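You operate a simulated robot arm through the tools that you are given. There is no shell and no other tool.

The job below is to be done with a simulated two-armed robot. You get a single attempt, and the scene is never put back.

## Task
Find the line that leaks steam at its knob and stop the leak.
Fine: shut its lever, open its tap till nothing comes, turn the knob to TIGHT, shut the tap and open the lever again.

It is judged by the outcome, as a careful person would: the job done as asked, and still so three seconds after it is handed in. It fails if anything else is knocked over, pushed out of place, dropped, spilled or broken.

## Robot
Two 7-joint arms with fingered hands on one trunk that stands fixed in place. Base frame: the origin is at the foot of the trunk, x ahead of it, y to its left, z up. Lengths are in mm, angles in rad, forces in N, time in s.
The left shoulder is at [70, 157, 1464], the right one opposite. With the tool pointing down near the work surface each hand reaches from about 100 to 680 mm from the base axis, measured 20 degrees to its own side. Payload 5 kg a hand.
The TCP of each hand is the grasp point between the finger pads, 31 mm short of the fingertips. In the tool frame z runs along the fingers and y along their closing line. Largest opening 156 mm; the body of the gripper starts 88 mm behind the TCP. The gripper is a hand of 4 fingers: y runs from the thumb to the fingers, the wrist lies at [0, 0, -249] in the tool frame, and closing takes about 1.5 s.
Orientation is told as [roll, pitch, yaw] about the base's x, y, z axes, in that order, counted from this pose: with the fingers straight down and closing along the base's y, the tool's x points along the base's -x, its y along +y and its z along -z.

## Interface
- The arms move only by the tool send_rows. It takes "left_rows", "right_rows" or both (then of equal length, played together; a hand with none holds still); each is a list of rows, each a list of 3 entries, a list of its own where there are three numbers: the gripper command, from -1 (shut) to 1 (fully open), values between in proportion, then the shift along the base's x, y, z in mm, then the turn, a rotation vector about the base's x, y, z in rad. In form: [[grip, [tx, ty, tz], [ax, ay, az]], ...]. A call has 1 to 20 rows; each row shifts and turns the commanded pose from where the row before left it. A row lasts 0.2 s, in which the tool goes at most 50 mm and 0.15 rad; a call with a longer step from one row to the next is refused whole, and so is a gripper value outside its range. A pose out of reach is approached as far as the arm can. The call stops where the force on the tool passes 40 N (or 10 N more than at its start, if that is more) or the arm is blocked; 0.2 s more then pass. Each finger travels about 108 mm/s and halts on what it meets, pressing with about 21 N; the grip force reading is that of the motor and also rises with nothing between the fingers. The clock runs only during rows and for 0.2 s after the last one: add rows that do not move to give the fingers time. It gives the time, the measured TCP pose, the force on the tool (base axes), the opening and the grip force at its end, in the units of the frame above (readings bear some noise), with the torque about the TCP (base axes, N m) and any sound that the robot's microphone picked up, and new pictures: "pictures" is both (left out), scene, wrist or none (wrist: the cameras of the hands that moved).
- Cameras (640 x 400 px; columns grow to the right, rows downward): "scene" is now at [122.5, 46.4, 1687.5]; the picture's right is [0.54, -0.84, 0.00], its down [-0.53, -0.34, -0.78] and it looks along [0.65, 0.42, -0.63] (base axes); focal length 314 px, centre (320, 200). "left" rides on the left gripper at [-72, 2, -111] in its tool frame; the picture's right is [-0.02, -1.00, 0.00], its down [0.84, -0.02, -0.54] and it looks along [0.54, -0.01, 0.84] (tool axes); focal length 234 px, centre (320, 200). "right" rides on the right gripper at [72, 2, -111] in its tool frame; the picture's right is [-0.02, 1.00, 0.00], its down [-0.84, -0.02, -0.54] and it looks along [-0.54, -0.01, 0.84] (tool axes); focal length 234 px, centre (320, 200). There is no depth. A picture from a camera that has moved, and an enlarged one, comes with that camera's place and axes in the base frame and with its lens.
- slide_trunk(by): slides the trunk up (or, below 0, down) by that many mm; the arms and the scene camera ride with it, the base frame stays. It gives what a move gives, with no picture.
- preshape(shape, hand): the hand has 4 fingers and takes this shape, open, in about a second: jaw (thumb against the fingers, like two jaws); tri (thumb and two fingers); tip (a fingertip pinch); poke (one finger out to press); point (the index stretched); flat (the hand flat); cup (the hand cupped); fist (a fist). The gripper value then closes the fingers along that shape, each until it touches; the sizes above hold for jaw. It gives what a move gives, with no picture.
- head_to(pan, tilt): turns the head with the scene camera to pan (to the left, within 1.501 rad either way) and tilt (down, from -0.506 to 1.204), counted from straight ahead of the robot. It gives what a move gives, and a new picture of the scene camera.
- close_up(camera, box): a new picture of the part [left, top, right, bottom] of that camera's present view, enlarged. No time passes.
- hand_in(): hands the job in; it is judged then, once.

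Nothing tells you positions but the pictures and the camera data. Unless the task says otherwise, let go and move clear before handing in.

The tools are called after "Call:" as a command line: name --argument value ..., lists and objects as JSON in quotes. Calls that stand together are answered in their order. send_rows: Moves the arms, as the interface text tells. Its arguments: {"type":"object","properties":{"left_rows":{"type":"array"},"right_rows":{"type":"array"},"pictures":{"type":"string","enum":["both","scene","wrist","none"]}},"required":[]} The other tools are called the same way: slide_trunk (by) slides the trunk up or down; preshape (shape, hand) gives the hand a shape; head_to (pan, tilt) turns the head that bears the scene camera; close_up (camera, box) takes an enlarged picture of a part of a camera's view; hand_in () hands the job in.

At the start:

```text
time_s: 0.0
left_position: [455.1, 576.3, 1444.4]
left_ee_rot: [0.0, 0.001, -0.001]
left_wrist_force: [0.1, 0.5, 0.1]
left_wrist_torque: [0.01, -0.02, 0.01]
left_width: 155.6
left_grip_force: 0.0
left_shape: jaw
right_position: [526.6, 86.4, 1469.0]
right_ee_rot: [0.001, 0.001, -0.001]
right_wrist_force: [0.9, 0.5, 0.0]
right_wrist_torque: [-0.03, -0.01, -0.02]
right_width: 155.7
right_grip_force: 0.0
right_shape: jaw
trunk travel left (down, up): [-850.0, 90.0]
head pan, tilt: [0.576, 0.682]
```

scene: 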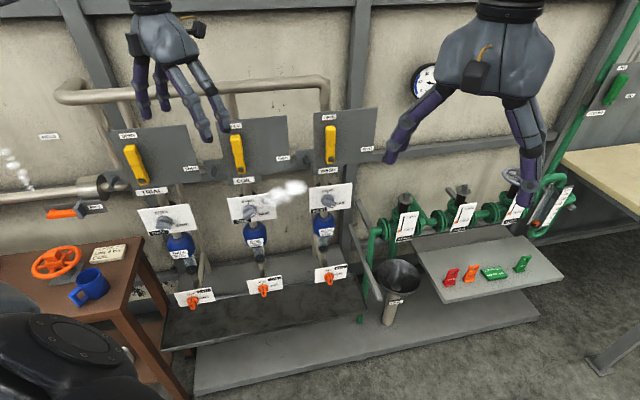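
right: 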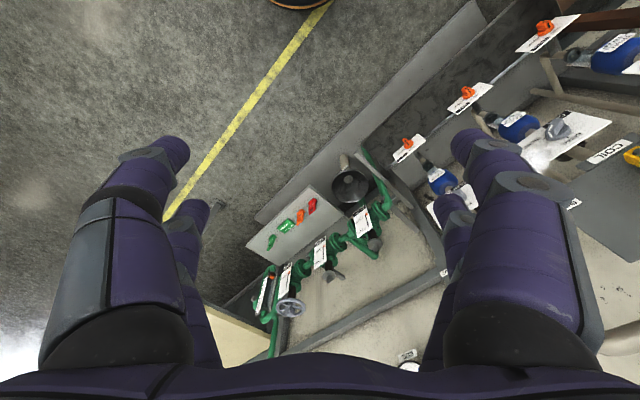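
left: 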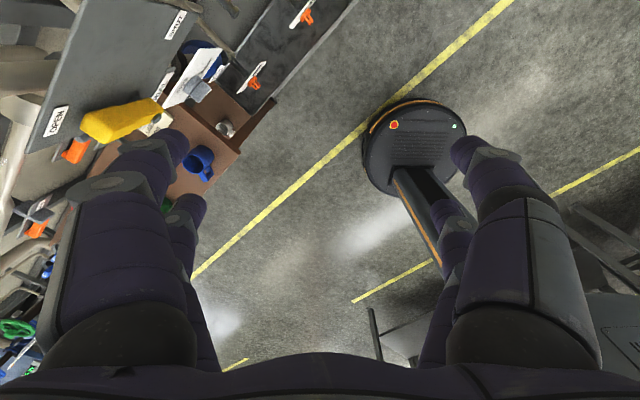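

I see a wall panel with three lines, each with a yellow lever on top, a grey knob on a white label, a blue body and an orange tap; white steam seems to come at the middle line's knob (there is another wisp at the far left). I take close-ups before anything moves.

Call:
close_up --camera "scene" --box '[100, 90, 390, 320]'

Call:
close_up --camera "scene" --box '[200, 100, 300, 220]'

Call:
close_up --camera "scene" --box '[0, 100, 140, 220]'

Call:
close_up --camera "scene" --box '[160, 220, 360, 320]'

```text
1.74 times, centred on (245, 205) of scene
camera zoom: at [122.5, 46.4, 1687.5], right [0.54, -0.84, 0.0], down [-0.53, -0.34, -0.78], along [0.65, 0.42, -0.63], focal length 546 px, centre (450, 191)
```

zoom: 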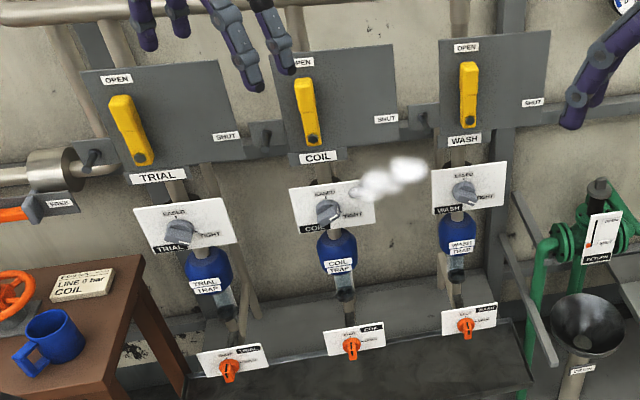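

```text
3.33 times, centred on (250, 160) of scene
camera zoom: at [122.5, 46.4, 1687.5], right [0.54, -0.84, 0.0], down [-0.53, -0.34, -0.78], along [0.65, 0.42, -0.63], focal length 1046 px, centre (553, 333)
```

zoom: 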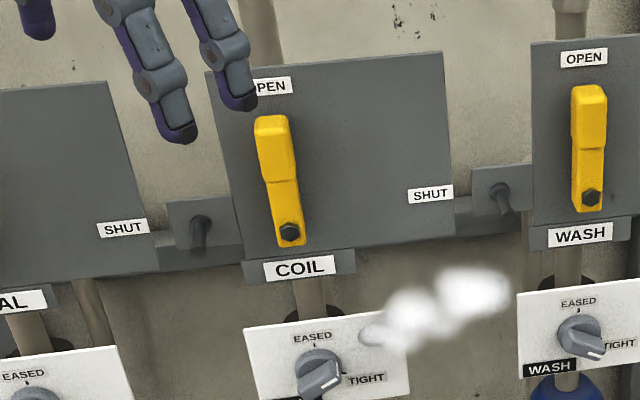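

```text
3.33 times, centred on (70, 160) of scene
camera zoom: at [122.5, 46.4, 1687.5], right [0.54, -0.84, 0.0], down [-0.53, -0.34, -0.78], along [0.65, 0.42, -0.63], focal length 1046 px, centre (1153, 333)
```

zoom: 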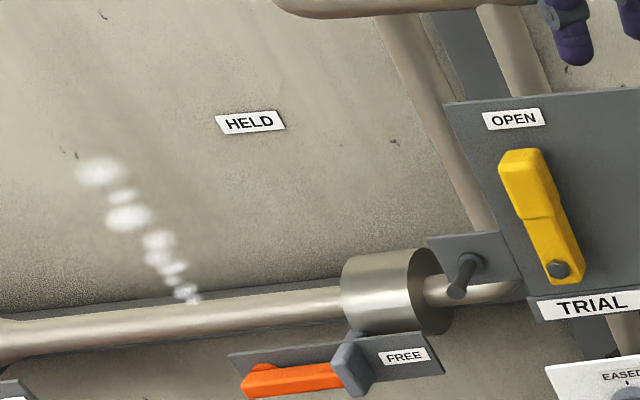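

```text
3.20 times, centred on (260, 270) of scene
camera zoom: at [122.5, 46.4, 1687.5], right [0.54, -0.84, 0.0], down [-0.53, -0.34, -0.78], along [0.65, 0.42, -0.63], focal length 1004 px, centre (512, -24)
```

zoom: 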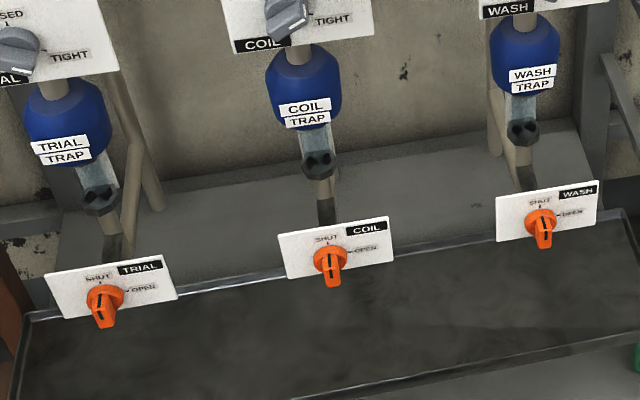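

The COIL line (middle) appears to leak by its knob plate. I look closer at the knobs, the notice on the table, and the rest of the room.

Call:
close_up --camera "scene" --box '[220, 180, 300, 230]'

Call:
close_up --camera "scene" --box '[130, 190, 210, 240]'

Call:
close_up --camera "scene" --box '[290, 170, 370, 220]'

Call:
close_up --camera "scene" --box '[20, 230, 140, 310]'

Call:
close_up --camera "scene" --box '[230, 260, 310, 310]'

Call:
close_up --camera "scene" --box '[360, 40, 600, 330]'

```text
8.00 times, centred on (260, 205) of scene
camera zoom: at [122.5, 46.4, 1687.5], right [0.54, -0.84, 0.0], down [-0.53, -0.34, -0.78], along [0.65, 0.42, -0.63], focal length 2510 px, centre (800, 160)
```

zoom: 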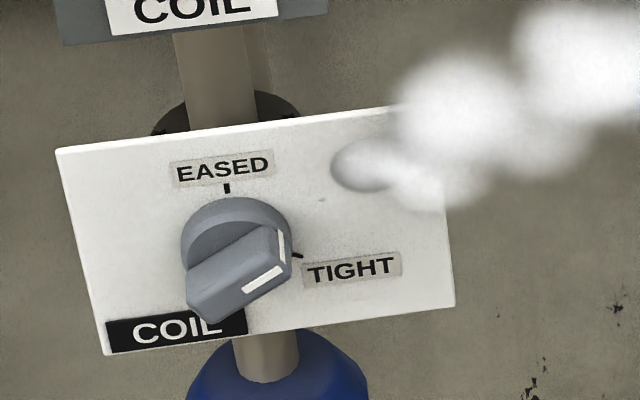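

```text
8.00 times, centred on (170, 215) of scene
camera zoom: at [122.5, 46.4, 1687.5], right [0.54, -0.84, 0.0], down [-0.53, -0.34, -0.78], along [0.65, 0.42, -0.63], focal length 2510 px, centre (1520, 80)
```

zoom: 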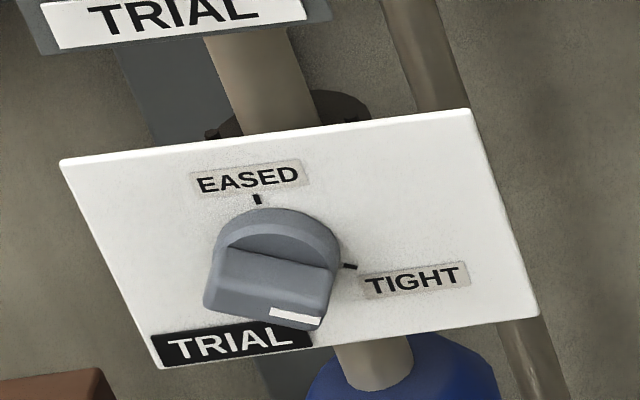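

```text
8.00 times, centred on (330, 195) of scene
camera zoom: at [122.5, 46.4, 1687.5], right [0.54, -0.84, 0.0], down [-0.53, -0.34, -0.78], along [0.65, 0.42, -0.63], focal length 2510 px, centre (240, 240)
```

zoom: 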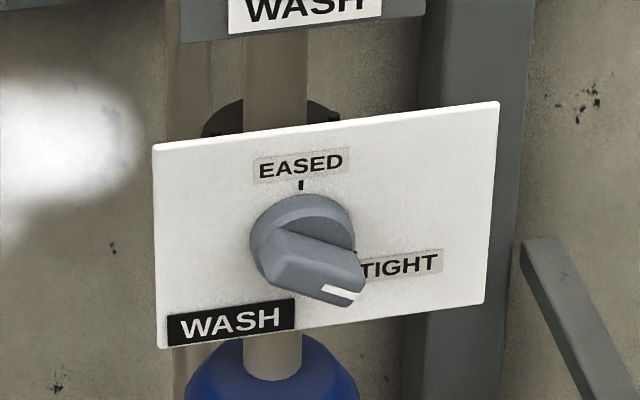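

```text
5.00 times, centred on (80, 270) of scene
camera zoom: at [122.5, 46.4, 1687.5], right [0.54, -0.84, 0.0], down [-0.53, -0.34, -0.78], along [0.65, 0.42, -0.63], focal length 1568 px, centre (1520, -150)
```

zoom: 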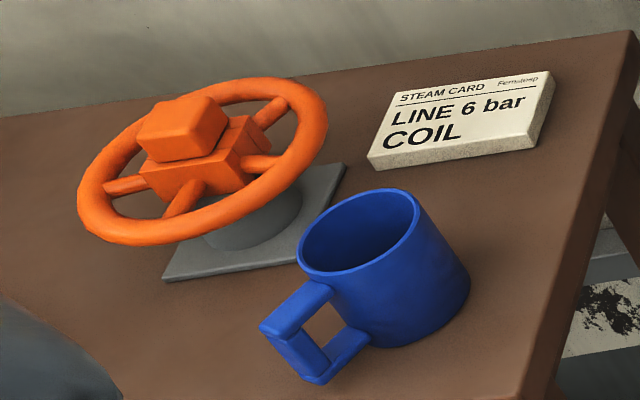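

```text
8.00 times, centred on (270, 285) of scene
camera zoom: at [122.5, 46.4, 1687.5], right [0.54, -0.84, 0.0], down [-0.53, -0.34, -0.78], along [0.65, 0.42, -0.63], focal length 2510 px, centre (720, -480)
```

zoom: 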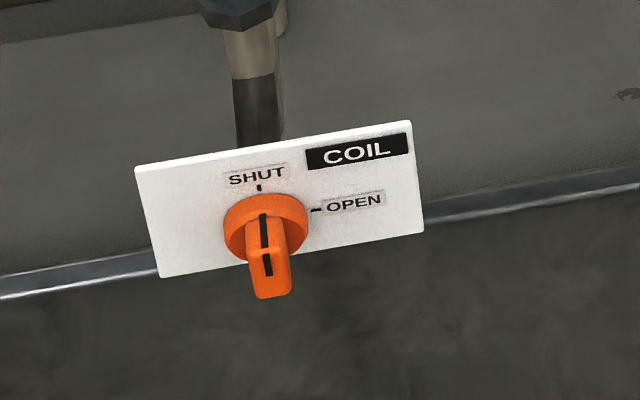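

```text
1.38 times, centred on (480, 185) of scene
camera zoom: at [122.5, 46.4, 1687.5], right [0.54, -0.84, 0.0], down [-0.53, -0.34, -0.78], along [0.65, 0.42, -0.63], focal length 433 px, centre (99, 221)
```

zoom: 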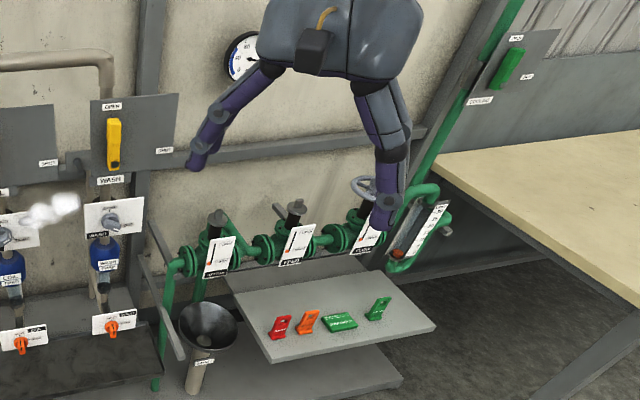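

The COIL line leaks: steam comes out beside its knob, whose pointer stands off TIGHT. From two cameras I put its tap near (590, 600, 705) with the wall facing about 45° left; I want enlarged wrist views to triangulate the rest.

Call:
close_up --camera "right" --box '[480, 90, 640, 190]'

Call:
close_up --camera "right" --box '[380, 10, 640, 172]'

Call:
close_up --camera "left" --box '[0, 0, 380, 237]'

Call:
close_up --camera "scene" --box '[210, 110, 306, 170]'

Call:
close_up --camera "scene" --box '[300, 90, 396, 150]'

```text
4.00 times, centred on (560, 140) of right
camera zoom: at [455.3, 88.4, 1579.8], right [0.02, 1.0, 0.0], down [0.84, -0.02, 0.54], along [0.54, -0.01, -0.84], focal length 937 px, centre (-640, 440)
```

zoom: 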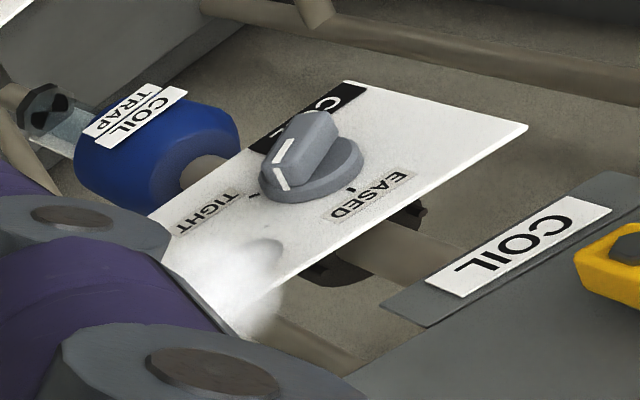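

```text
2.46 times, centred on (510, 91) of right
camera zoom: at [455.3, 88.4, 1579.8], right [0.02, 1.0, 0.0], down [0.84, -0.02, 0.54], along [0.54, -0.01, -0.84], focal length 576 px, centre (-148, 468)
```

zoom: 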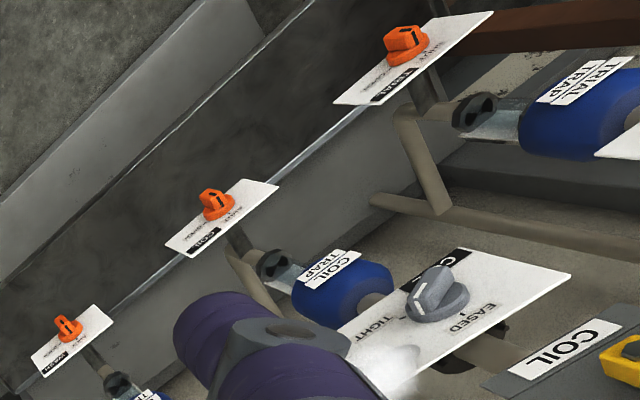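

```text
1.68 times, centred on (190, 118) of left
camera zoom: at [528.2, 577.3, 1554.7], right [0.02, -1.0, 0.0], down [-0.84, -0.02, 0.54], along [-0.54, -0.01, -0.84], focal length 394 px, centre (539, 337)
```

zoom: 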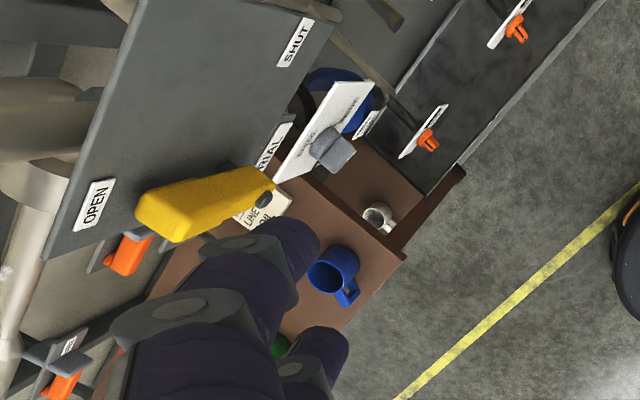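

```text
6.67 times, centred on (258, 140) of scene
camera zoom: at [122.5, 46.4, 1687.5], right [0.54, -0.84, 0.0], down [-0.53, -0.34, -0.78], along [0.65, 0.42, -0.63], focal length 2091 px, centre (733, 600)
```

zoom: 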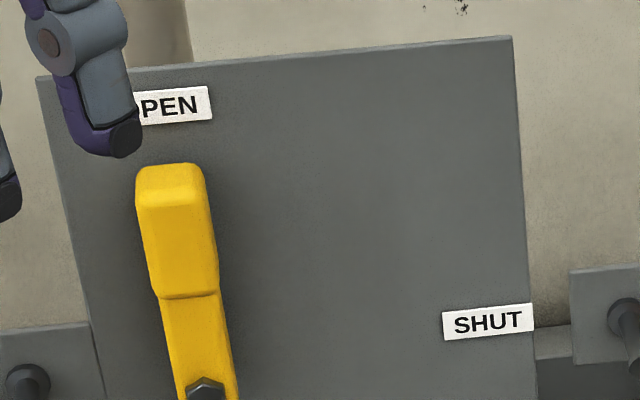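

```text
6.67 times, centred on (348, 120) of scene
camera zoom: at [122.5, 46.4, 1687.5], right [0.54, -0.84, 0.0], down [-0.53, -0.34, -0.78], along [0.65, 0.42, -0.63], focal length 2091 px, centre (133, 733)
```

zoom: 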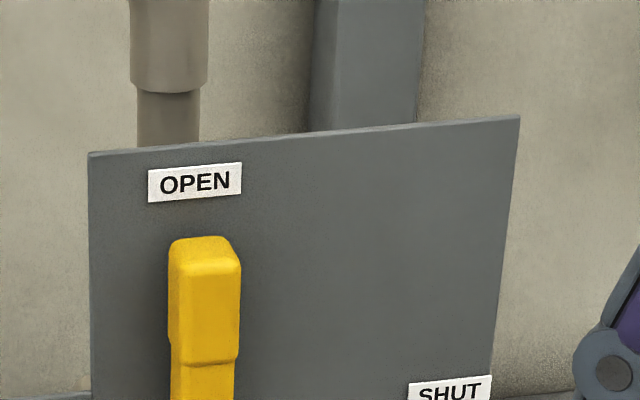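

I take the COIL lever pivot to be near (613, 625, 1203), its knob plate near (633, 645, 1033) and its tap near (590, 598, 705), all on a wall whose inward normal is (0.71, 0.71, 0). Next I draw the left hand back and turn it so its fingers point at the wall.

Call:
send_rows --left_rows '[[1, [-2, -14, -10], [0, -0.1428, 0]], [1, [-2, -14, -10], [0, -0.1428, 0]], [1, [-2, -14, -10], [0, -0.1428, 0]], [1, [-1, -12, -14], [0, -0.1428, 0]], [1, [-1, -12, -14], [0, -0.1428, 0]], [1, [0, -12, -14], [0, -0.1428, 0]], [1, [0, -10, -14], [0, -0.1428, 0]], [1, [0, -10, -14], [0, -0.1428, 0]], [1, [0, -10, -14], [0, -0.1428, 0]], [1, [0, -10, -15], [0, -0.1428, 0]], [1, [0, 0, -15], [0, -0.1428, 0]]]' --pictures "both"

```text
time_s: 2.4
left_position: [468.7, 465.2, 1319.7]
left_ee_rot: [0.086, -1.408, -0.013]
left_wrist_force: [0.0, -0.5, -0.1]
left_wrist_torque: [0.01, -0.04, 0.01]
left_width: 155.9
left_grip_force: 0.0
left_shape: jaw
left hand out of reach, approached as far as the arm can: row 9, 10, 11
right_position: [527.7, 86.4, 1469.3]
right_ee_rot: [0.001, -0.001, 0.002]
right_wrist_force: [0.3, -0.3, 0.1]
right_wrist_torque: [0.01, 0.0, 0.01]
right_width: 155.8
right_grip_force: 0.1
right_shape: jaw
trunk travel left (down, up): [-850.0, 90.0]
head pan, tilt: [0.576, 0.682]
camera scene: at [122.6, 46.7, 1687.5], right [0.54, -0.84, 0.0], down [-0.53, -0.34, -0.78], along [0.65, 0.42, -0.63], focal length 314 px, centre (320, 200)
camera left: at [371.9, 459.3, 1408.8], right [0.08, -1.0, 0.01], down [-0.67, -0.06, -0.74], along [0.74, 0.05, -0.67], focal length 234 px, centre (320, 200)
```

scene: 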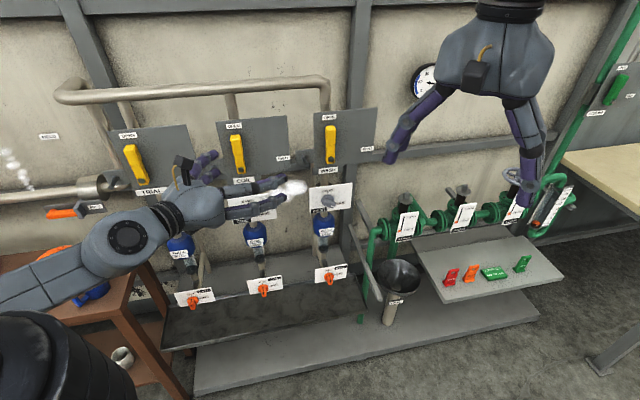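
left: 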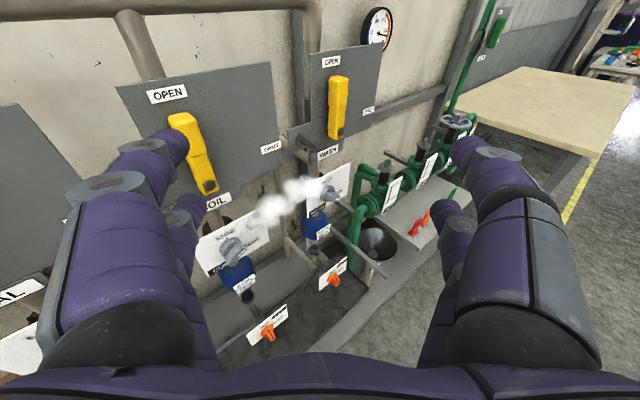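

The hand is nearly level now, short of the full pitch because the wrist was too near the shoulder. I now yaw it 45° to face the wall, shifting a little forward along the wall normal.

Call:
send_rows --left_rows '[[1, [5, 5, 0], [0, 0, 0.1309]], [1, [5, 5, 0], [0, 0, 0.1309]], [1, [5, 5, 0], [0, 0, 0.1309]], [1, [5, 5, 0], [0, 0, 0.1309]], [1, [5, 5, 0], [0, 0, 0.1309]], [1, [5, 5, 0], [0, 0, 0.1309]], [1, [0, 0, 0], [0, 0, 0]]]' --pictures "both"

```text
time_s: 4.0
left_position: [498.9, 524.7, 1311.8]
left_ee_rot: [0.073, -1.406, 0.784]
left_wrist_force: [-0.3, 0.0, -0.7]
left_wrist_torque: [0.02, 0.02, -0.06]
left_width: 155.8
left_grip_force: 0.0
left_shape: jaw
left hand out of reach, approached as far as the arm can: row 2, 3, 4
right_position: [524.7, 88.5, 1469.5]
right_ee_rot: [0.0, -0.003, 0.0]
right_wrist_force: [-1.2, -0.4, -0.9]
right_wrist_torque: [-0.02, -0.07, -0.01]
right_width: 156.1
right_grip_force: 0.0
right_shape: jaw
trunk travel left (down, up): [-850.0, 90.0]
head pan, tilt: [0.576, 0.682]
camera scene: at [118.8, 47.4, 1687.8], right [0.54, -0.84, 0.0], down [-0.53, -0.34, -0.78], along [0.65, 0.42, -0.63], focal length 314 px, centre (320, 200)
camera left: at [435.1, 451.6, 1400.2], right [0.76, -0.65, 0.01], down [-0.43, -0.52, -0.74], along [0.49, 0.56, -0.67], focal length 234 px, centre (320, 200)
```

scene: 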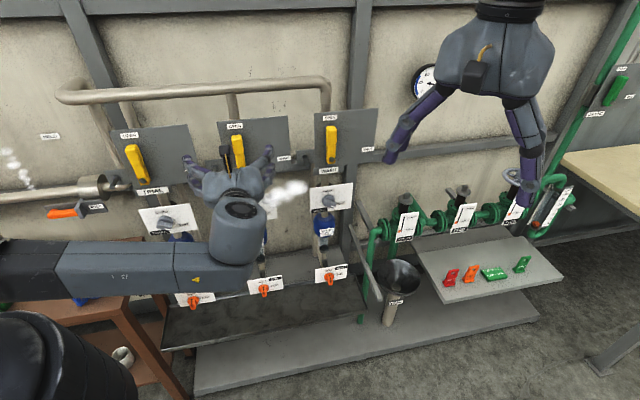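
left: 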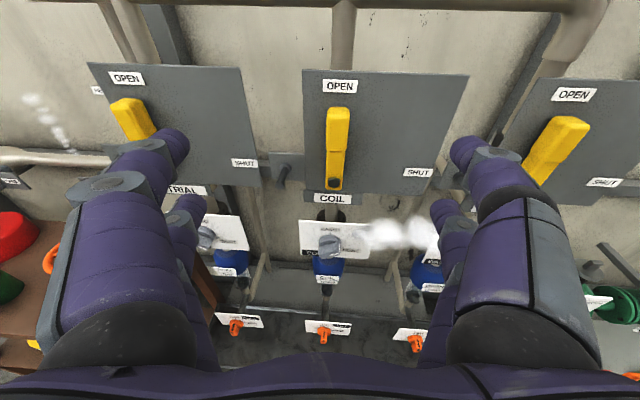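

The hand now faces the COIL line, tilted about 9° down. I enlarge its view to measure the lever, knob and tap from here.

Call:
close_up --camera "left" --box '[260, 60, 452, 180]'

Call:
close_up --camera "left" --box '[270, 190, 398, 270]'

Call:
close_up --camera "left" --box '[270, 270, 398, 350]'

Call:
close_up --camera "scene" --box '[200, 100, 320, 175]'

```text
3.33 times, centred on (356, 120) of left
camera zoom: at [435.1, 451.6, 1400.2], right [0.76, -0.65, 0.01], down [-0.43, -0.52, -0.74], along [0.49, 0.56, -0.67], focal length 781 px, centre (200, 467)
```

zoom: 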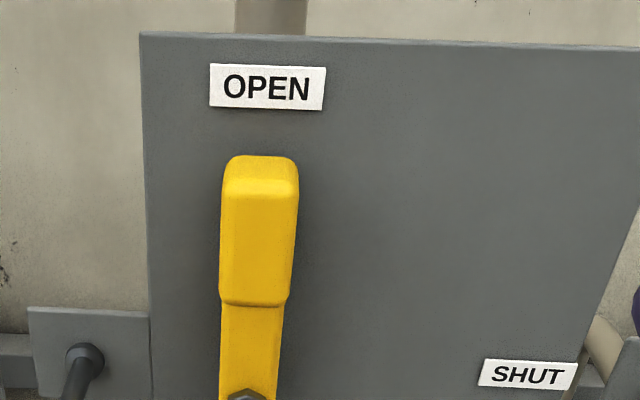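

```text
5.00 times, centred on (334, 230) of left
camera zoom: at [435.1, 451.6, 1400.2], right [0.76, -0.65, 0.01], down [-0.43, -0.52, -0.74], along [0.49, 0.56, -0.67], focal length 1171 px, centre (250, 50)
```

zoom: 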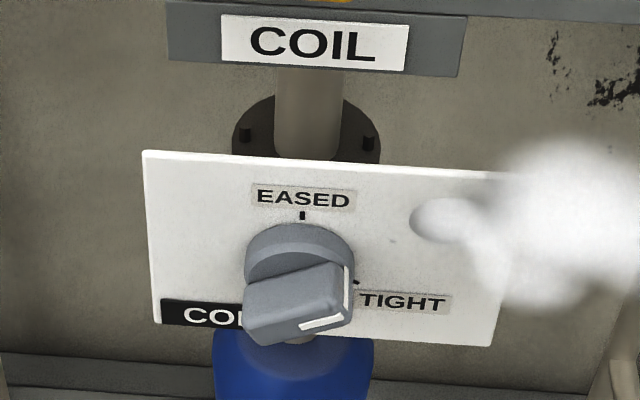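

```text
5.00 times, centred on (334, 310) of left
camera zoom: at [435.1, 451.6, 1400.2], right [0.76, -0.65, 0.01], down [-0.43, -0.52, -0.74], along [0.49, 0.56, -0.67], focal length 1171 px, centre (250, -350)
```

zoom: 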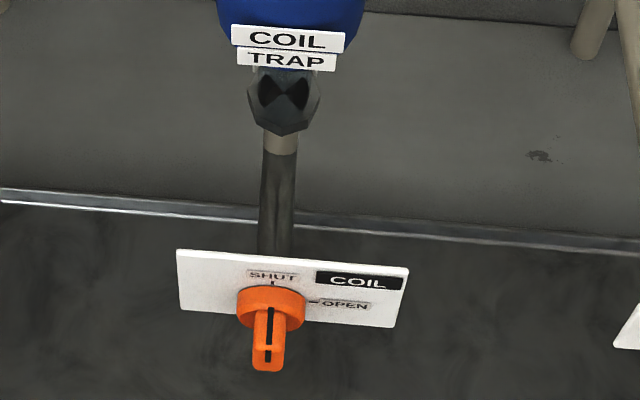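

```text
5.33 times, centred on (260, 138) of scene
camera zoom: at [118.8, 47.4, 1687.8], right [0.54, -0.84, 0.0], down [-0.53, -0.34, -0.78], along [0.65, 0.42, -0.63], focal length 1673 px, centre (640, 533)
```

zoom: 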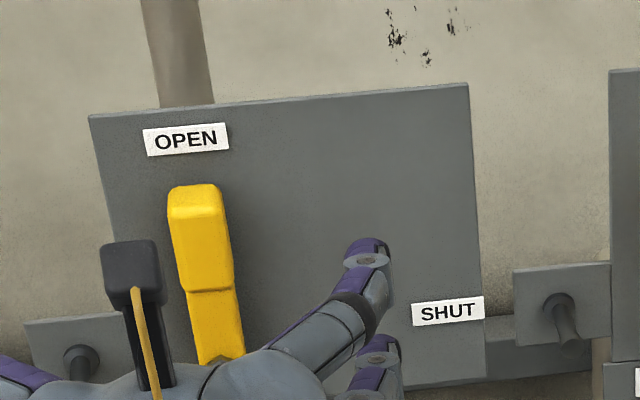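

The lever's grip spans z≈1259–1300 with its front about n≈870 (distance along the wall normal), the panel behind at n≈900, and the tap and knob lie on the same vertical. I try the poke shape on the left hand, well clear of the wall, to see where the finger stands.

Call:
preshape --shape "poke" --hand "left"

Call:
close_up --camera "left" --box '[0, 0, 640, 400]'

Call:
close_up --camera "scene" --box '[140, 110, 332, 230]'

```text
time_s: 4.9
left_position: [501.6, 522.8, 1310.6]
left_ee_rot: [0.09, -1.405, 0.766]
left_wrist_force: [0.1, 0.0, 0.4]
left_wrist_torque: [-0.03, 0.01, 0.0]
left_width: 0.0
left_grip_force: 0.1
left_shape: poke
right_position: [527.6, 87.0, 1467.9]
right_ee_rot: [0.0, 0.0, -0.001]
right_wrist_force: [0.4, 0.1, -0.4]
right_wrist_torque: [0.0, 0.0, 0.02]
right_width: 155.9
right_grip_force: 0.1
right_shape: jaw
trunk travel left (down, up): [-850.0, 90.0]
head pan, tilt: [0.576, 0.682]
```

```text
1.00 times, centred on (320, 200) of left (not enlarged: the box is as wide or as high as the picture)
camera zoom: at [437.9, 450.5, 1399.3], right [0.76, -0.65, 0.01], down [-0.44, -0.52, -0.74], along [0.49, 0.56, -0.67], focal length 234 px, centre (320, 200)
```

zoom: 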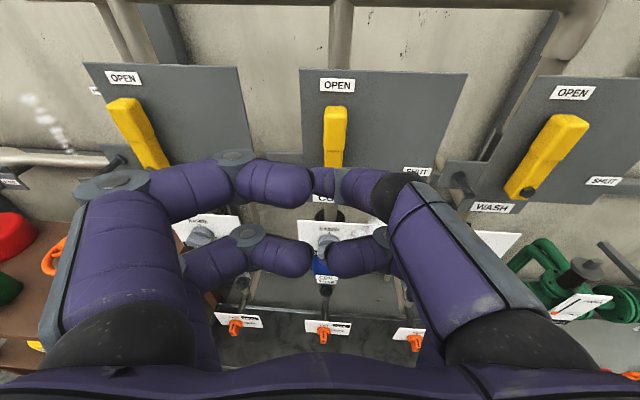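

```text
3.33 times, centred on (236, 170) of scene
camera zoom: at [122.3, 46.1, 1687.6], right [0.54, -0.84, 0.0], down [-0.53, -0.34, -0.78], along [0.65, 0.42, -0.63], focal length 1046 px, centre (600, 300)
```

zoom: 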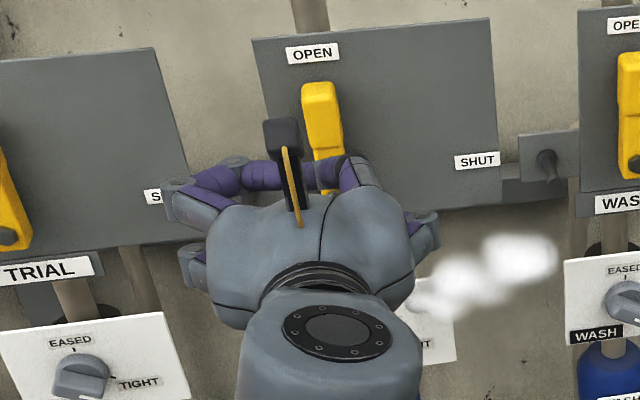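

The fingers seem to be still folding. I wait a moment with the hand still and look again.

Call:
send_rows --left_rows '[[1, [0, 0, 0], [0, 0, 0]], [1, [0, 0, 0], [0, 0, 0]], [1, [0, 0, 0], [0, 0, 0]]]' --pictures "both"

Call:
close_up --camera "scene" --box '[140, 110, 332, 230]'

```text
time_s: 5.7
left_position: [503.1, 523.5, 1310.1]
left_ee_rot: [0.09, -1.405, 0.765]
left_wrist_force: [0.0, 0.3, 0.1]
left_wrist_torque: [-0.01, -0.01, 0.0]
left_width: 0.2
left_grip_force: 0.0
left_shape: poke
right_position: [528.7, 87.5, 1467.6]
right_ee_rot: [0.001, 0.001, 0.0]
right_wrist_force: [-0.3, -0.5, 0.2]
right_wrist_torque: [0.01, 0.03, -0.01]
right_width: 155.8
right_grip_force: 0.1
right_shape: jaw
trunk travel left (down, up): [-850.0, 90.0]
head pan, tilt: [0.576, 0.682]
camera scene: at [123.4, 46.3, 1687.5], right [0.54, -0.84, 0.0], down [-0.53, -0.34, -0.78], along [0.65, 0.42, -0.63], focal length 314 px, centre (320, 200)
camera left: at [438.9, 450.6, 1398.9], right [0.76, -0.65, 0.01], down [-0.44, -0.52, -0.74], along [0.49, 0.56, -0.68], focal length 234 px, centre (320, 200)
```

scene: 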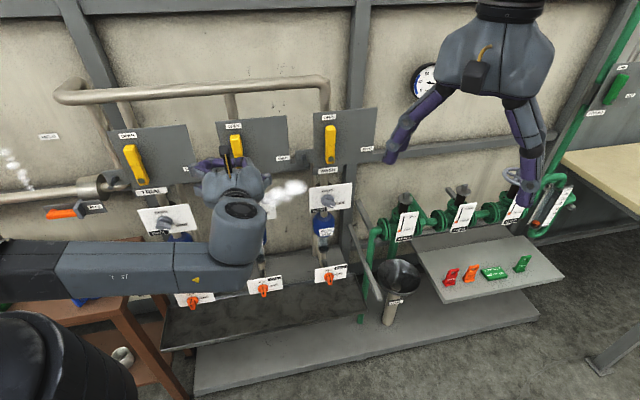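
left: 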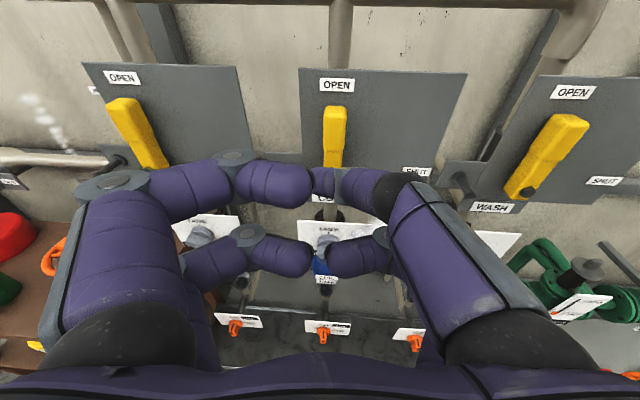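

```text
3.33 times, centred on (236, 170) of scene
camera zoom: at [123.4, 46.3, 1687.5], right [0.54, -0.84, 0.0], down [-0.53, -0.34, -0.78], along [0.65, 0.42, -0.63], focal length 1046 px, centre (600, 300)
```

zoom: 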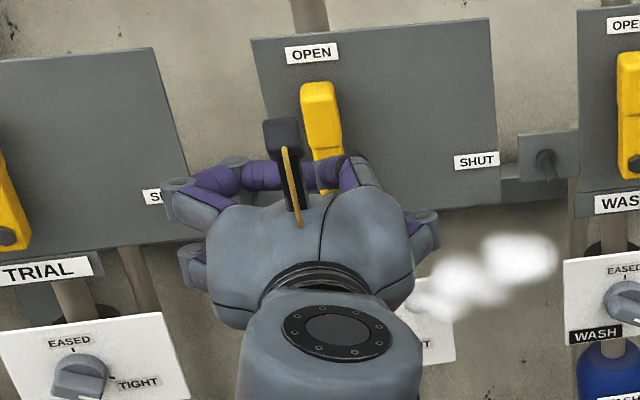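

Poke folds all fingers inward with none clearly out front. I try the point shape, still clear of the wall.

Call:
preshape --shape "point" --hand "left"

Call:
send_rows --left_rows '[[1, [0, 0, 0], [0, 0, 0]]]' --pictures "both"

Call:
close_up --camera "scene" --box '[140, 110, 332, 230]'

```text
time_s: 6.6
left_position: [502.2, 523.1, 1310.4]
left_ee_rot: [0.087, -1.403, 0.767]
left_wrist_force: [0.6, -0.4, -0.1]
left_wrist_torque: [0.01, -0.02, 0.0]
left_width: 0.0
left_grip_force: 0.1
left_shape: point
right_position: [527.5, 87.2, 1469.0]
right_ee_rot: [0.0, -0.001, -0.001]
right_wrist_force: [-0.2, -0.2, -1.3]
right_wrist_torque: [0.0, -0.01, 0.0]
right_width: 155.8
right_grip_force: 0.0
right_shape: jaw
trunk travel left (down, up): [-850.0, 90.0]
head pan, tilt: [0.576, 0.682]
```

```text
time_s: 7.0
left_position: [502.3, 523.4, 1310.5]
left_ee_rot: [0.091, -1.405, 0.767]
left_wrist_force: [-0.1, -0.1, -1.1]
left_wrist_torque: [-0.02, 0.0, 0.02]
left_width: 0.0
left_grip_force: 0.1
left_shape: point
right_position: [528.3, 86.5, 1467.9]
right_ee_rot: [0.002, 0.001, 0.002]
right_wrist_force: [-1.1, -0.6, 0.1]
right_wrist_torque: [0.0, 0.02, -0.02]
right_width: 156.1
right_grip_force: 0.0
right_shape: jaw
trunk travel left (down, up): [-850.0, 90.0]
head pan, tilt: [0.576, 0.682]
camera scene: at [122.7, 46.3, 1687.5], right [0.54, -0.84, 0.0], down [-0.53, -0.34, -0.78], along [0.65, 0.42, -0.63], focal length 314 px, centre (320, 200)
camera left: at [438.3, 450.6, 1399.2], right [0.76, -0.65, 0.01], down [-0.44, -0.52, -0.74], along [0.49, 0.56, -0.67], focal length 234 px, centre (320, 200)
```

scene: 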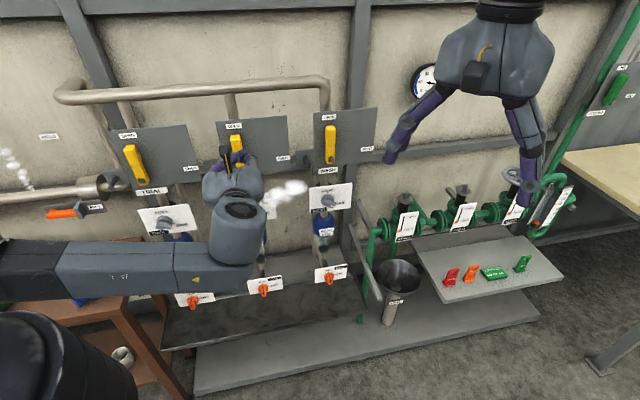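
left: 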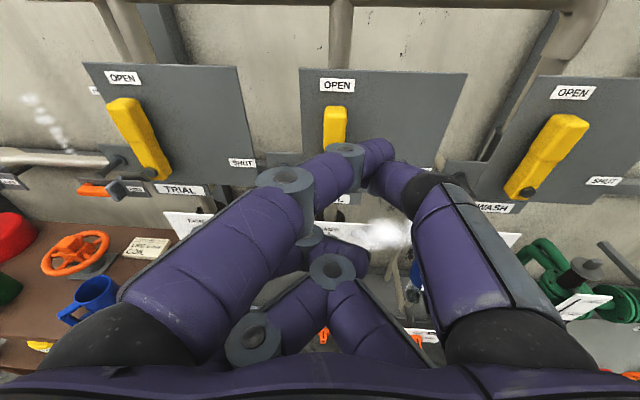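

```text
3.33 times, centred on (236, 170) of scene
camera zoom: at [122.7, 46.3, 1687.5], right [0.54, -0.84, 0.0], down [-0.53, -0.34, -0.78], along [0.65, 0.42, -0.63], focal length 1046 px, centre (600, 300)
```

zoom: 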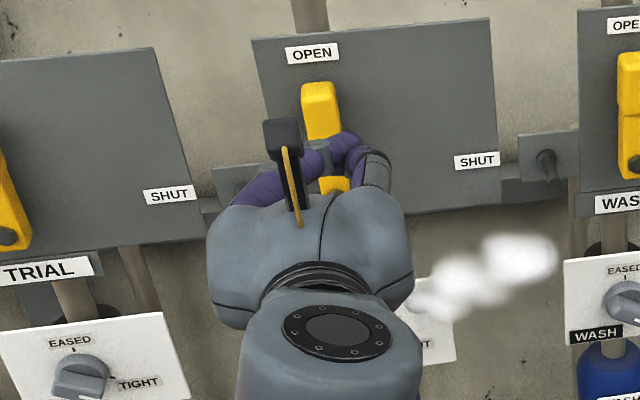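

Point stretches one finger a little, but I would rather use a pinch that can follow the handle. I try the tip shape and at the same time level the hand so it points square at the wall.

Call:
preshape --shape "tip" --hand "left"

Call:
send_rows --left_rows '[[1, [4, 0, 0], [0.055, -0.062, -0.036]], [1, [4, 0, 0], [0.055, -0.062, -0.036]], [1, [0, 0, 0], [0, 0, 0]], [1, [0, 0, 0], [0, 0, 0]]]' --pictures "both"

Call:
close_up --camera "scene" --box '[140, 110, 332, 230]'

```text
time_s: 7.9
left_position: [501.4, 522.7, 1310.6]
left_ee_rot: [0.091, -1.404, 0.769]
left_wrist_force: [0.2, 0.1, 0.5]
left_wrist_torque: [-0.01, -0.01, -0.01]
left_width: 155.8
left_grip_force: 0.0
left_shape: tip
right_position: [528.7, 86.8, 1469.0]
right_ee_rot: [0.002, 0.0, 0.0]
right_wrist_force: [0.9, -0.1, 0.6]
right_wrist_torque: [0.0, 0.0, -0.03]
right_width: 155.8
right_grip_force: 0.1
right_shape: jaw
trunk travel left (down, up): [-850.0, 90.0]
head pan, tilt: [0.576, 0.682]
```

```text
time_s: 8.9
left_position: [510.6, 523.8, 1311.8]
left_ee_rot: [-2.157, -1.568, 2.942]
left_wrist_force: [-0.1, -1.0, -0.4]
left_wrist_torque: [0.0, -0.01, -0.01]
left_width: 155.9
left_grip_force: 0.1
left_shape: tip
right_position: [527.5, 86.6, 1468.4]
right_ee_rot: [0.0, 0.0, 0.002]
right_wrist_force: [0.6, 0.3, 0.0]
right_wrist_torque: [0.0, -0.02, -0.02]
right_width: 155.9
right_grip_force: 0.1
right_shape: jaw
trunk travel left (down, up): [-850.0, 90.0]
head pan, tilt: [0.576, 0.682]
camera scene: at [122.3, 46.1, 1687.6], right [0.54, -0.84, 0.0], down [-0.53, -0.34, -0.78], along [0.65, 0.42, -0.63], focal length 314 px, centre (320, 200)
camera left: at [431.0, 446.6, 1382.3], right [0.71, -0.71, 0.03], down [-0.37, -0.4, -0.84], along [0.6, 0.58, -0.54], focal length 234 px, centre (320, 200)
```

scene: 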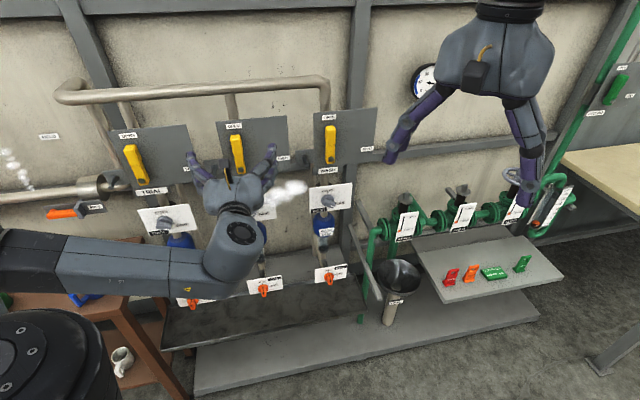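
left: 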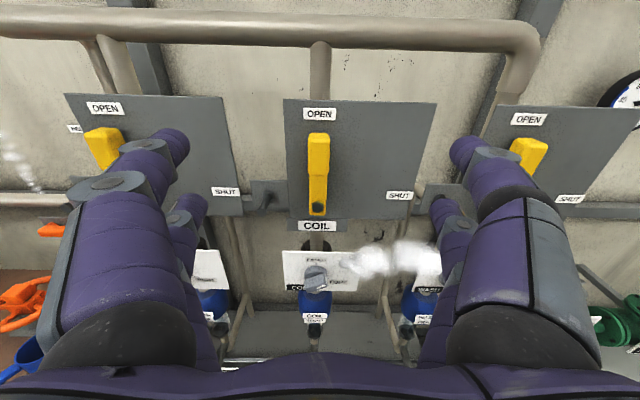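

```text
3.33 times, centred on (236, 170) of scene
camera zoom: at [122.3, 46.1, 1687.6], right [0.54, -0.84, 0.0], down [-0.53, -0.34, -0.78], along [0.65, 0.42, -0.63], focal length 1046 px, centre (600, 300)
```

zoom: 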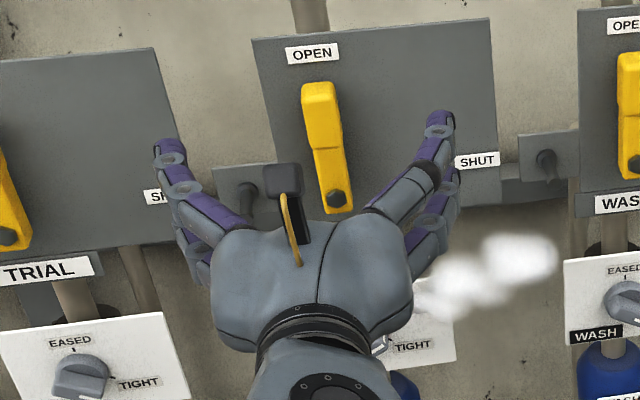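

The hand is now square to the wall, fingers left and right of the COIL lever. Before touching anything I test whether the wrist can roll 90° clockwise here.

Call:
send_rows --left_rows '[[1, [0, 0, 0], [0.101, 0.101, 0]], [1, [0, 0, 0], [0.101, 0.101, 0]], [1, [0, 0, 0], [0.101, 0.101, 0]], [1, [0, 0, 0], [0.101, 0.101, 0]], [1, [0, 0, 0], [0.101, 0.101, 0]], [1, [0, 0, 0], [0.101, 0.101, 0]], [1, [0, 0, 0], [0.101, 0.101, 0]], [1, [0, 0, 0], [0.101, 0.101, 0]], [1, [0, 0, 0], [0.101, 0.101, 0]], [1, [0, 0, 0], [0.101, 0.101, 0]], [1, [0, 0, 0], [0.101, 0.101, 0]]]' --pictures "both"

```text
time_s: 11.3
left_position: [453.4, 583.4, 1219.2]
left_ee_rot: [1.578, -0.018, -0.792]
left_wrist_force: [-0.2, 0.2, -0.3]
left_wrist_torque: [0.02, -0.03, -0.02]
left_width: 155.8
left_grip_force: 0.1
left_shape: tip
left hand out of reach, approached as far as the arm can: row 9, 10, 11
right_position: [528.2, 90.7, 1468.0]
right_ee_rot: [-0.002, -0.001, 0.001]
right_wrist_force: [1.0, -0.2, 0.4]
right_wrist_torque: [-0.06, 0.03, 0.0]
right_width: 155.9
right_grip_force: 0.1
right_shape: jaw
trunk travel left (down, up): [-850.0, 90.0]
head pan, tilt: [0.576, 0.682]
camera scene: at [123.6, 49.6, 1687.4], right [0.54, -0.84, 0.0], down [-0.53, -0.35, -0.77], along [0.65, 0.42, -0.63], focal length 314 px, centre (320, 200)
camera left: at [425.3, 455.0, 1221.2], right [0.03, -0.03, -1.0], down [-0.98, 0.21, -0.04], along [0.22, 0.98, -0.02], focal length 234 px, centre (320, 200)
```

scene: 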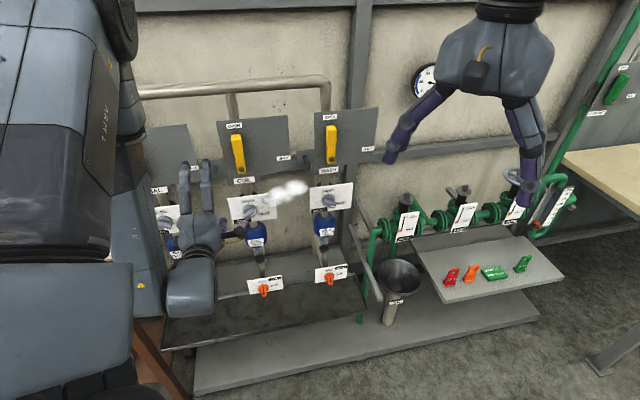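
left: 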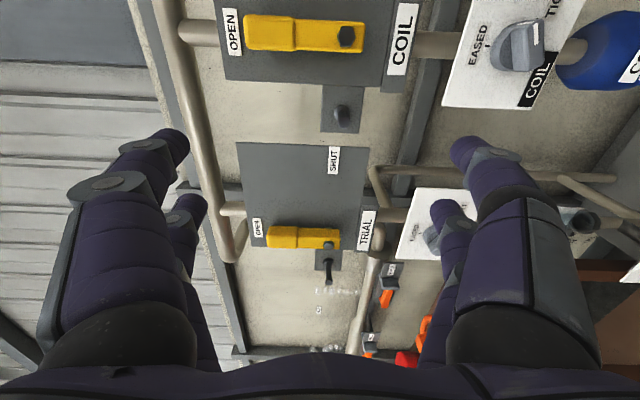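

The roll can be reached, but only with the elbow thrown up and the hand displaced, so the arm is too cramped at this height. I raise the trunk so the forearm can lie along the wall normal, then roll back.

Call:
slide_trunk --by 85

Call:
send_rows --left_rows '[[1, [6, -6, 0], [-0.101, -0.101, 0]], [1, [6, -6, 0], [-0.101, -0.101, 0]], [1, [6, -6, 0], [-0.101, -0.101, 0]], [1, [6, -6, 0], [-0.101, -0.101, 0]], [1, [6, -6, 0], [-0.101, -0.101, 0]], [1, [6, -6, 0], [-0.101, -0.101, 0]], [1, [6, -6, 0], [-0.101, -0.101, 0]], [1, [6, -6, 0], [-0.101, -0.101, 0]], [1, [6, -6, 0], [-0.101, -0.101, 0]], [1, [4, -4, 0], [-0.101, -0.101, 0]], [1, [0, 0, 0], [-0.101, -0.101, 0]]]' --pictures "both"

```text
time_s: 12.5
left_position: [452.2, 581.5, 1304.7]
left_ee_rot: [1.578, -0.02, -0.792]
left_wrist_force: [0.6, 0.6, -0.1]
left_wrist_torque: [0.01, 0.01, 0.0]
left_width: 155.9
left_grip_force: 0.0
left_shape: tip
right_position: [527.7, 87.8, 1553.5]
right_ee_rot: [0.0, 0.0, -0.002]
right_wrist_force: [0.2, 0.1, 0.2]
right_wrist_torque: [-0.03, 0.0, 0.0]
right_width: 156.1
right_grip_force: 0.0
right_shape: jaw
trunk travel left (down, up): [-935.0, 5.0]
head pan, tilt: [0.576, 0.682]
```

```text
time_s: 14.9
left_position: [510.3, 524.2, 1306.0]
left_ee_rot: [-1.87, -1.547, 2.663]
left_wrist_force: [0.3, 0.0, -0.3]
left_wrist_torque: [0.04, 0.02, -0.02]
left_width: 155.9
left_grip_force: 0.2
left_shape: tip
right_position: [527.1, 87.2, 1553.1]
right_ee_rot: [-0.001, 0.0, 0.001]
right_wrist_force: [0.7, 0.1, -0.4]
right_wrist_torque: [0.03, -0.04, -0.02]
right_width: 155.8
right_grip_force: 0.0
right_shape: jaw
trunk travel left (down, up): [-935.0, 5.0]
head pan, tilt: [0.576, 0.682]
camera scene: at [121.9, 46.6, 1772.6], right [0.54, -0.84, 0.0], down [-0.53, -0.34, -0.78], along [0.65, 0.42, -0.63], focal length 314 px, centre (320, 200)
camera left: at [430.4, 447.1, 1377.1], right [0.71, -0.7, 0.05], down [-0.35, -0.41, -0.84], along [0.61, 0.58, -0.54], focal length 234 px, centre (320, 200)
```

scene: 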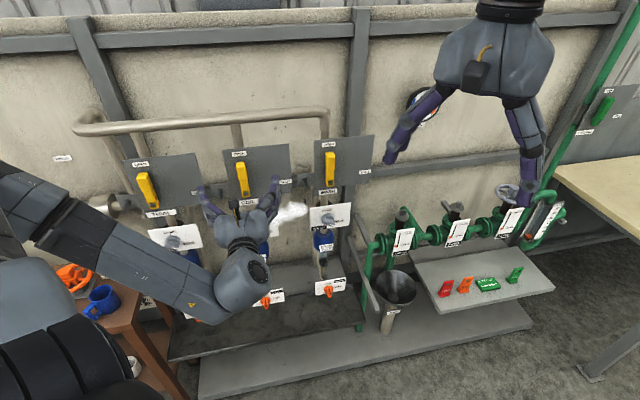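
left: 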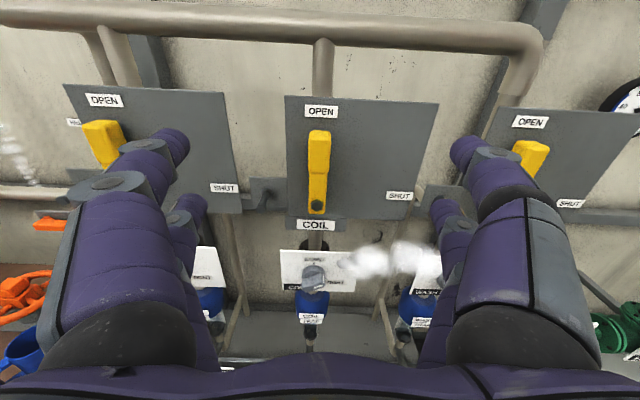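

The wrist's comfortable range looks to be the other way (thumb up, elbow hanging). I roll counterclockwise 90° to test it, moving slightly nearer but well clear of the lever.

Call:
send_rows --left_rows '[[1, [2, 2, 0], [-0.101, -0.101, 0]], [1, [2, 2, 0], [-0.101, -0.101, 0]], [1, [2, 2, 0], [-0.101, -0.101, 0]], [1, [2, 2, 0], [-0.101, -0.101, 0]], [1, [2, 2, 0], [-0.101, -0.101, 0]], [1, [2, 2, 0], [-0.101, -0.101, 0]], [1, [2, 2, 0], [-0.101, -0.101, 0]], [1, [2, 2, 0], [-0.101, -0.101, 0]], [1, [2, 2, 0], [-0.101, -0.101, 0]], [1, [2, 2, 0], [-0.101, -0.101, 0]], [1, [2, 2, 0], [-0.101, -0.101, 0]]]' --pictures "both"

```text
time_s: 17.3
left_position: [532.0, 545.1, 1306.0]
left_ee_rot: [-1.563, 0.022, 2.363]
left_wrist_force: [0.6, 0.2, 0.1]
left_wrist_torque: [-0.04, 0.01, 0.01]
left_width: 156.1
left_grip_force: 0.0
left_shape: tip
right_position: [527.7, 87.1, 1553.6]
right_ee_rot: [-0.001, 0.0, 0.0]
right_wrist_force: [0.2, 0.3, 0.0]
right_wrist_torque: [0.01, 0.02, 0.01]
right_width: 156.0
right_grip_force: 0.1
right_shape: jaw
trunk travel left (down, up): [-935.0, 5.0]
head pan, tilt: [0.576, 0.682]
camera scene: at [122.6, 46.5, 1772.5], right [0.54, -0.84, 0.0], down [-0.53, -0.34, -0.78], along [0.65, 0.42, -0.63], focal length 314 px, centre (320, 200)
camera left: at [403.9, 517.0, 1303.5], right [-0.03, 0.04, 1.0], down [0.21, -0.98, 0.04], along [0.98, 0.21, 0.02], focal length 234 px, centre (320, 200)
```

scene: 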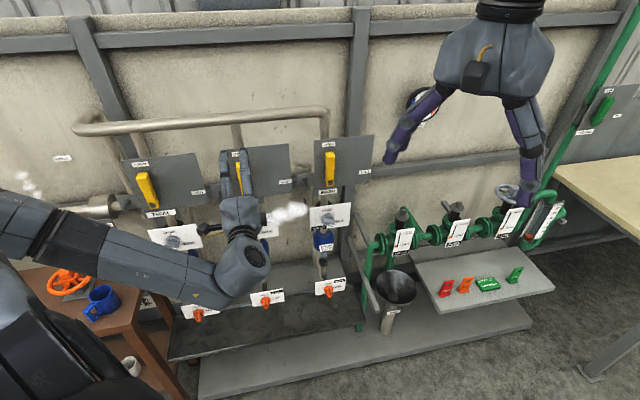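
left: 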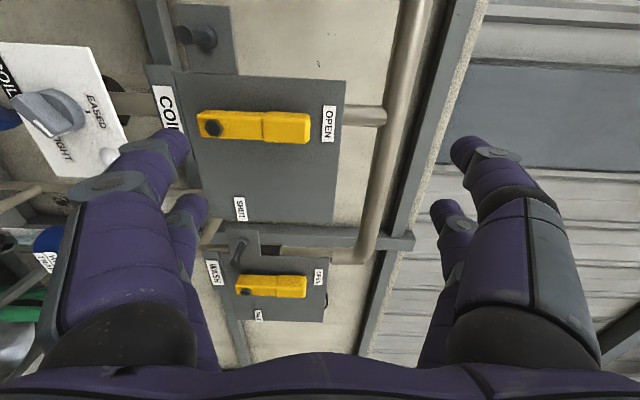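

That roll was reached exactly with the position kept. I now test a further 90° (thumb to the left), which would be the starting pose for closing the lever clockwise.

Call:
send_rows --left_rows '[[1, [0, 0, 0], [-0.101, -0.101, 0]], [1, [0, 0, 0], [-0.101, -0.101, 0]], [1, [0, 0, 0], [-0.101, -0.101, 0]], [1, [0, 0, 0], [-0.101, -0.101, 0]], [1, [0, 0, 0], [-0.101, -0.101, 0]], [1, [0, 0, 0], [-0.101, -0.101, 0]], [1, [0, 0, 0], [-0.101, -0.101, 0]], [1, [0, 0, 0], [-0.101, -0.101, 0]], [1, [0, 0, 0], [-0.101, -0.101, 0]], [1, [0, 0, 0], [-0.101, -0.101, 0]], [1, [0, 0, 0], [-0.101, -0.101, 0]]]' --pictures "both"

```text
time_s: 19.7
left_position: [532.6, 545.6, 1305.9]
left_ee_rot: [1.304, 1.545, -1.061]
left_wrist_force: [-0.5, -0.2, -0.2]
left_wrist_torque: [0.02, 0.0, 0.01]
left_width: 156.1
left_grip_force: 0.0
left_shape: tip
right_position: [528.5, 86.9, 1553.0]
right_ee_rot: [0.001, 0.0, 0.0]
right_wrist_force: [-0.3, 0.3, 0.6]
right_wrist_torque: [0.01, -0.01, -0.01]
right_width: 156.0
right_grip_force: 0.0
right_shape: jaw
trunk travel left (down, up): [-935.0, 5.0]
head pan, tilt: [0.576, 0.682]
camera scene: at [122.6, 46.3, 1772.5], right [0.54, -0.84, 0.0], down [-0.53, -0.34, -0.78], along [0.65, 0.42, -0.63], focal length 314 px, centre (320, 200)
camera left: at [456.3, 465.2, 1234.5], right [-0.7, 0.71, -0.05], down [-0.41, -0.35, 0.84], along [0.58, 0.61, 0.54], focal length 234 px, centre (320, 200)
```

scene: 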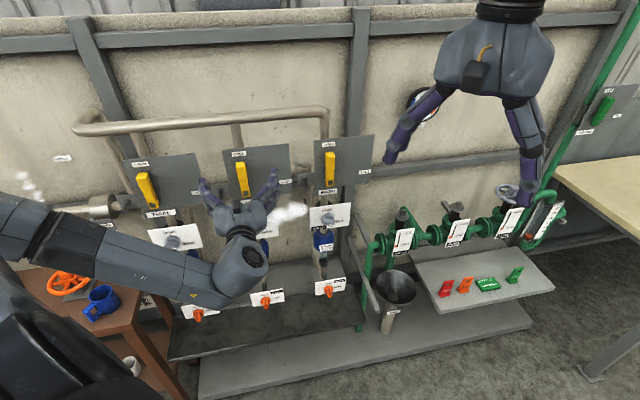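
left: 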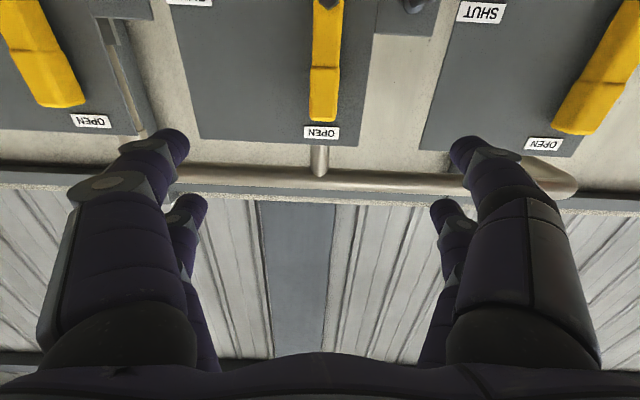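

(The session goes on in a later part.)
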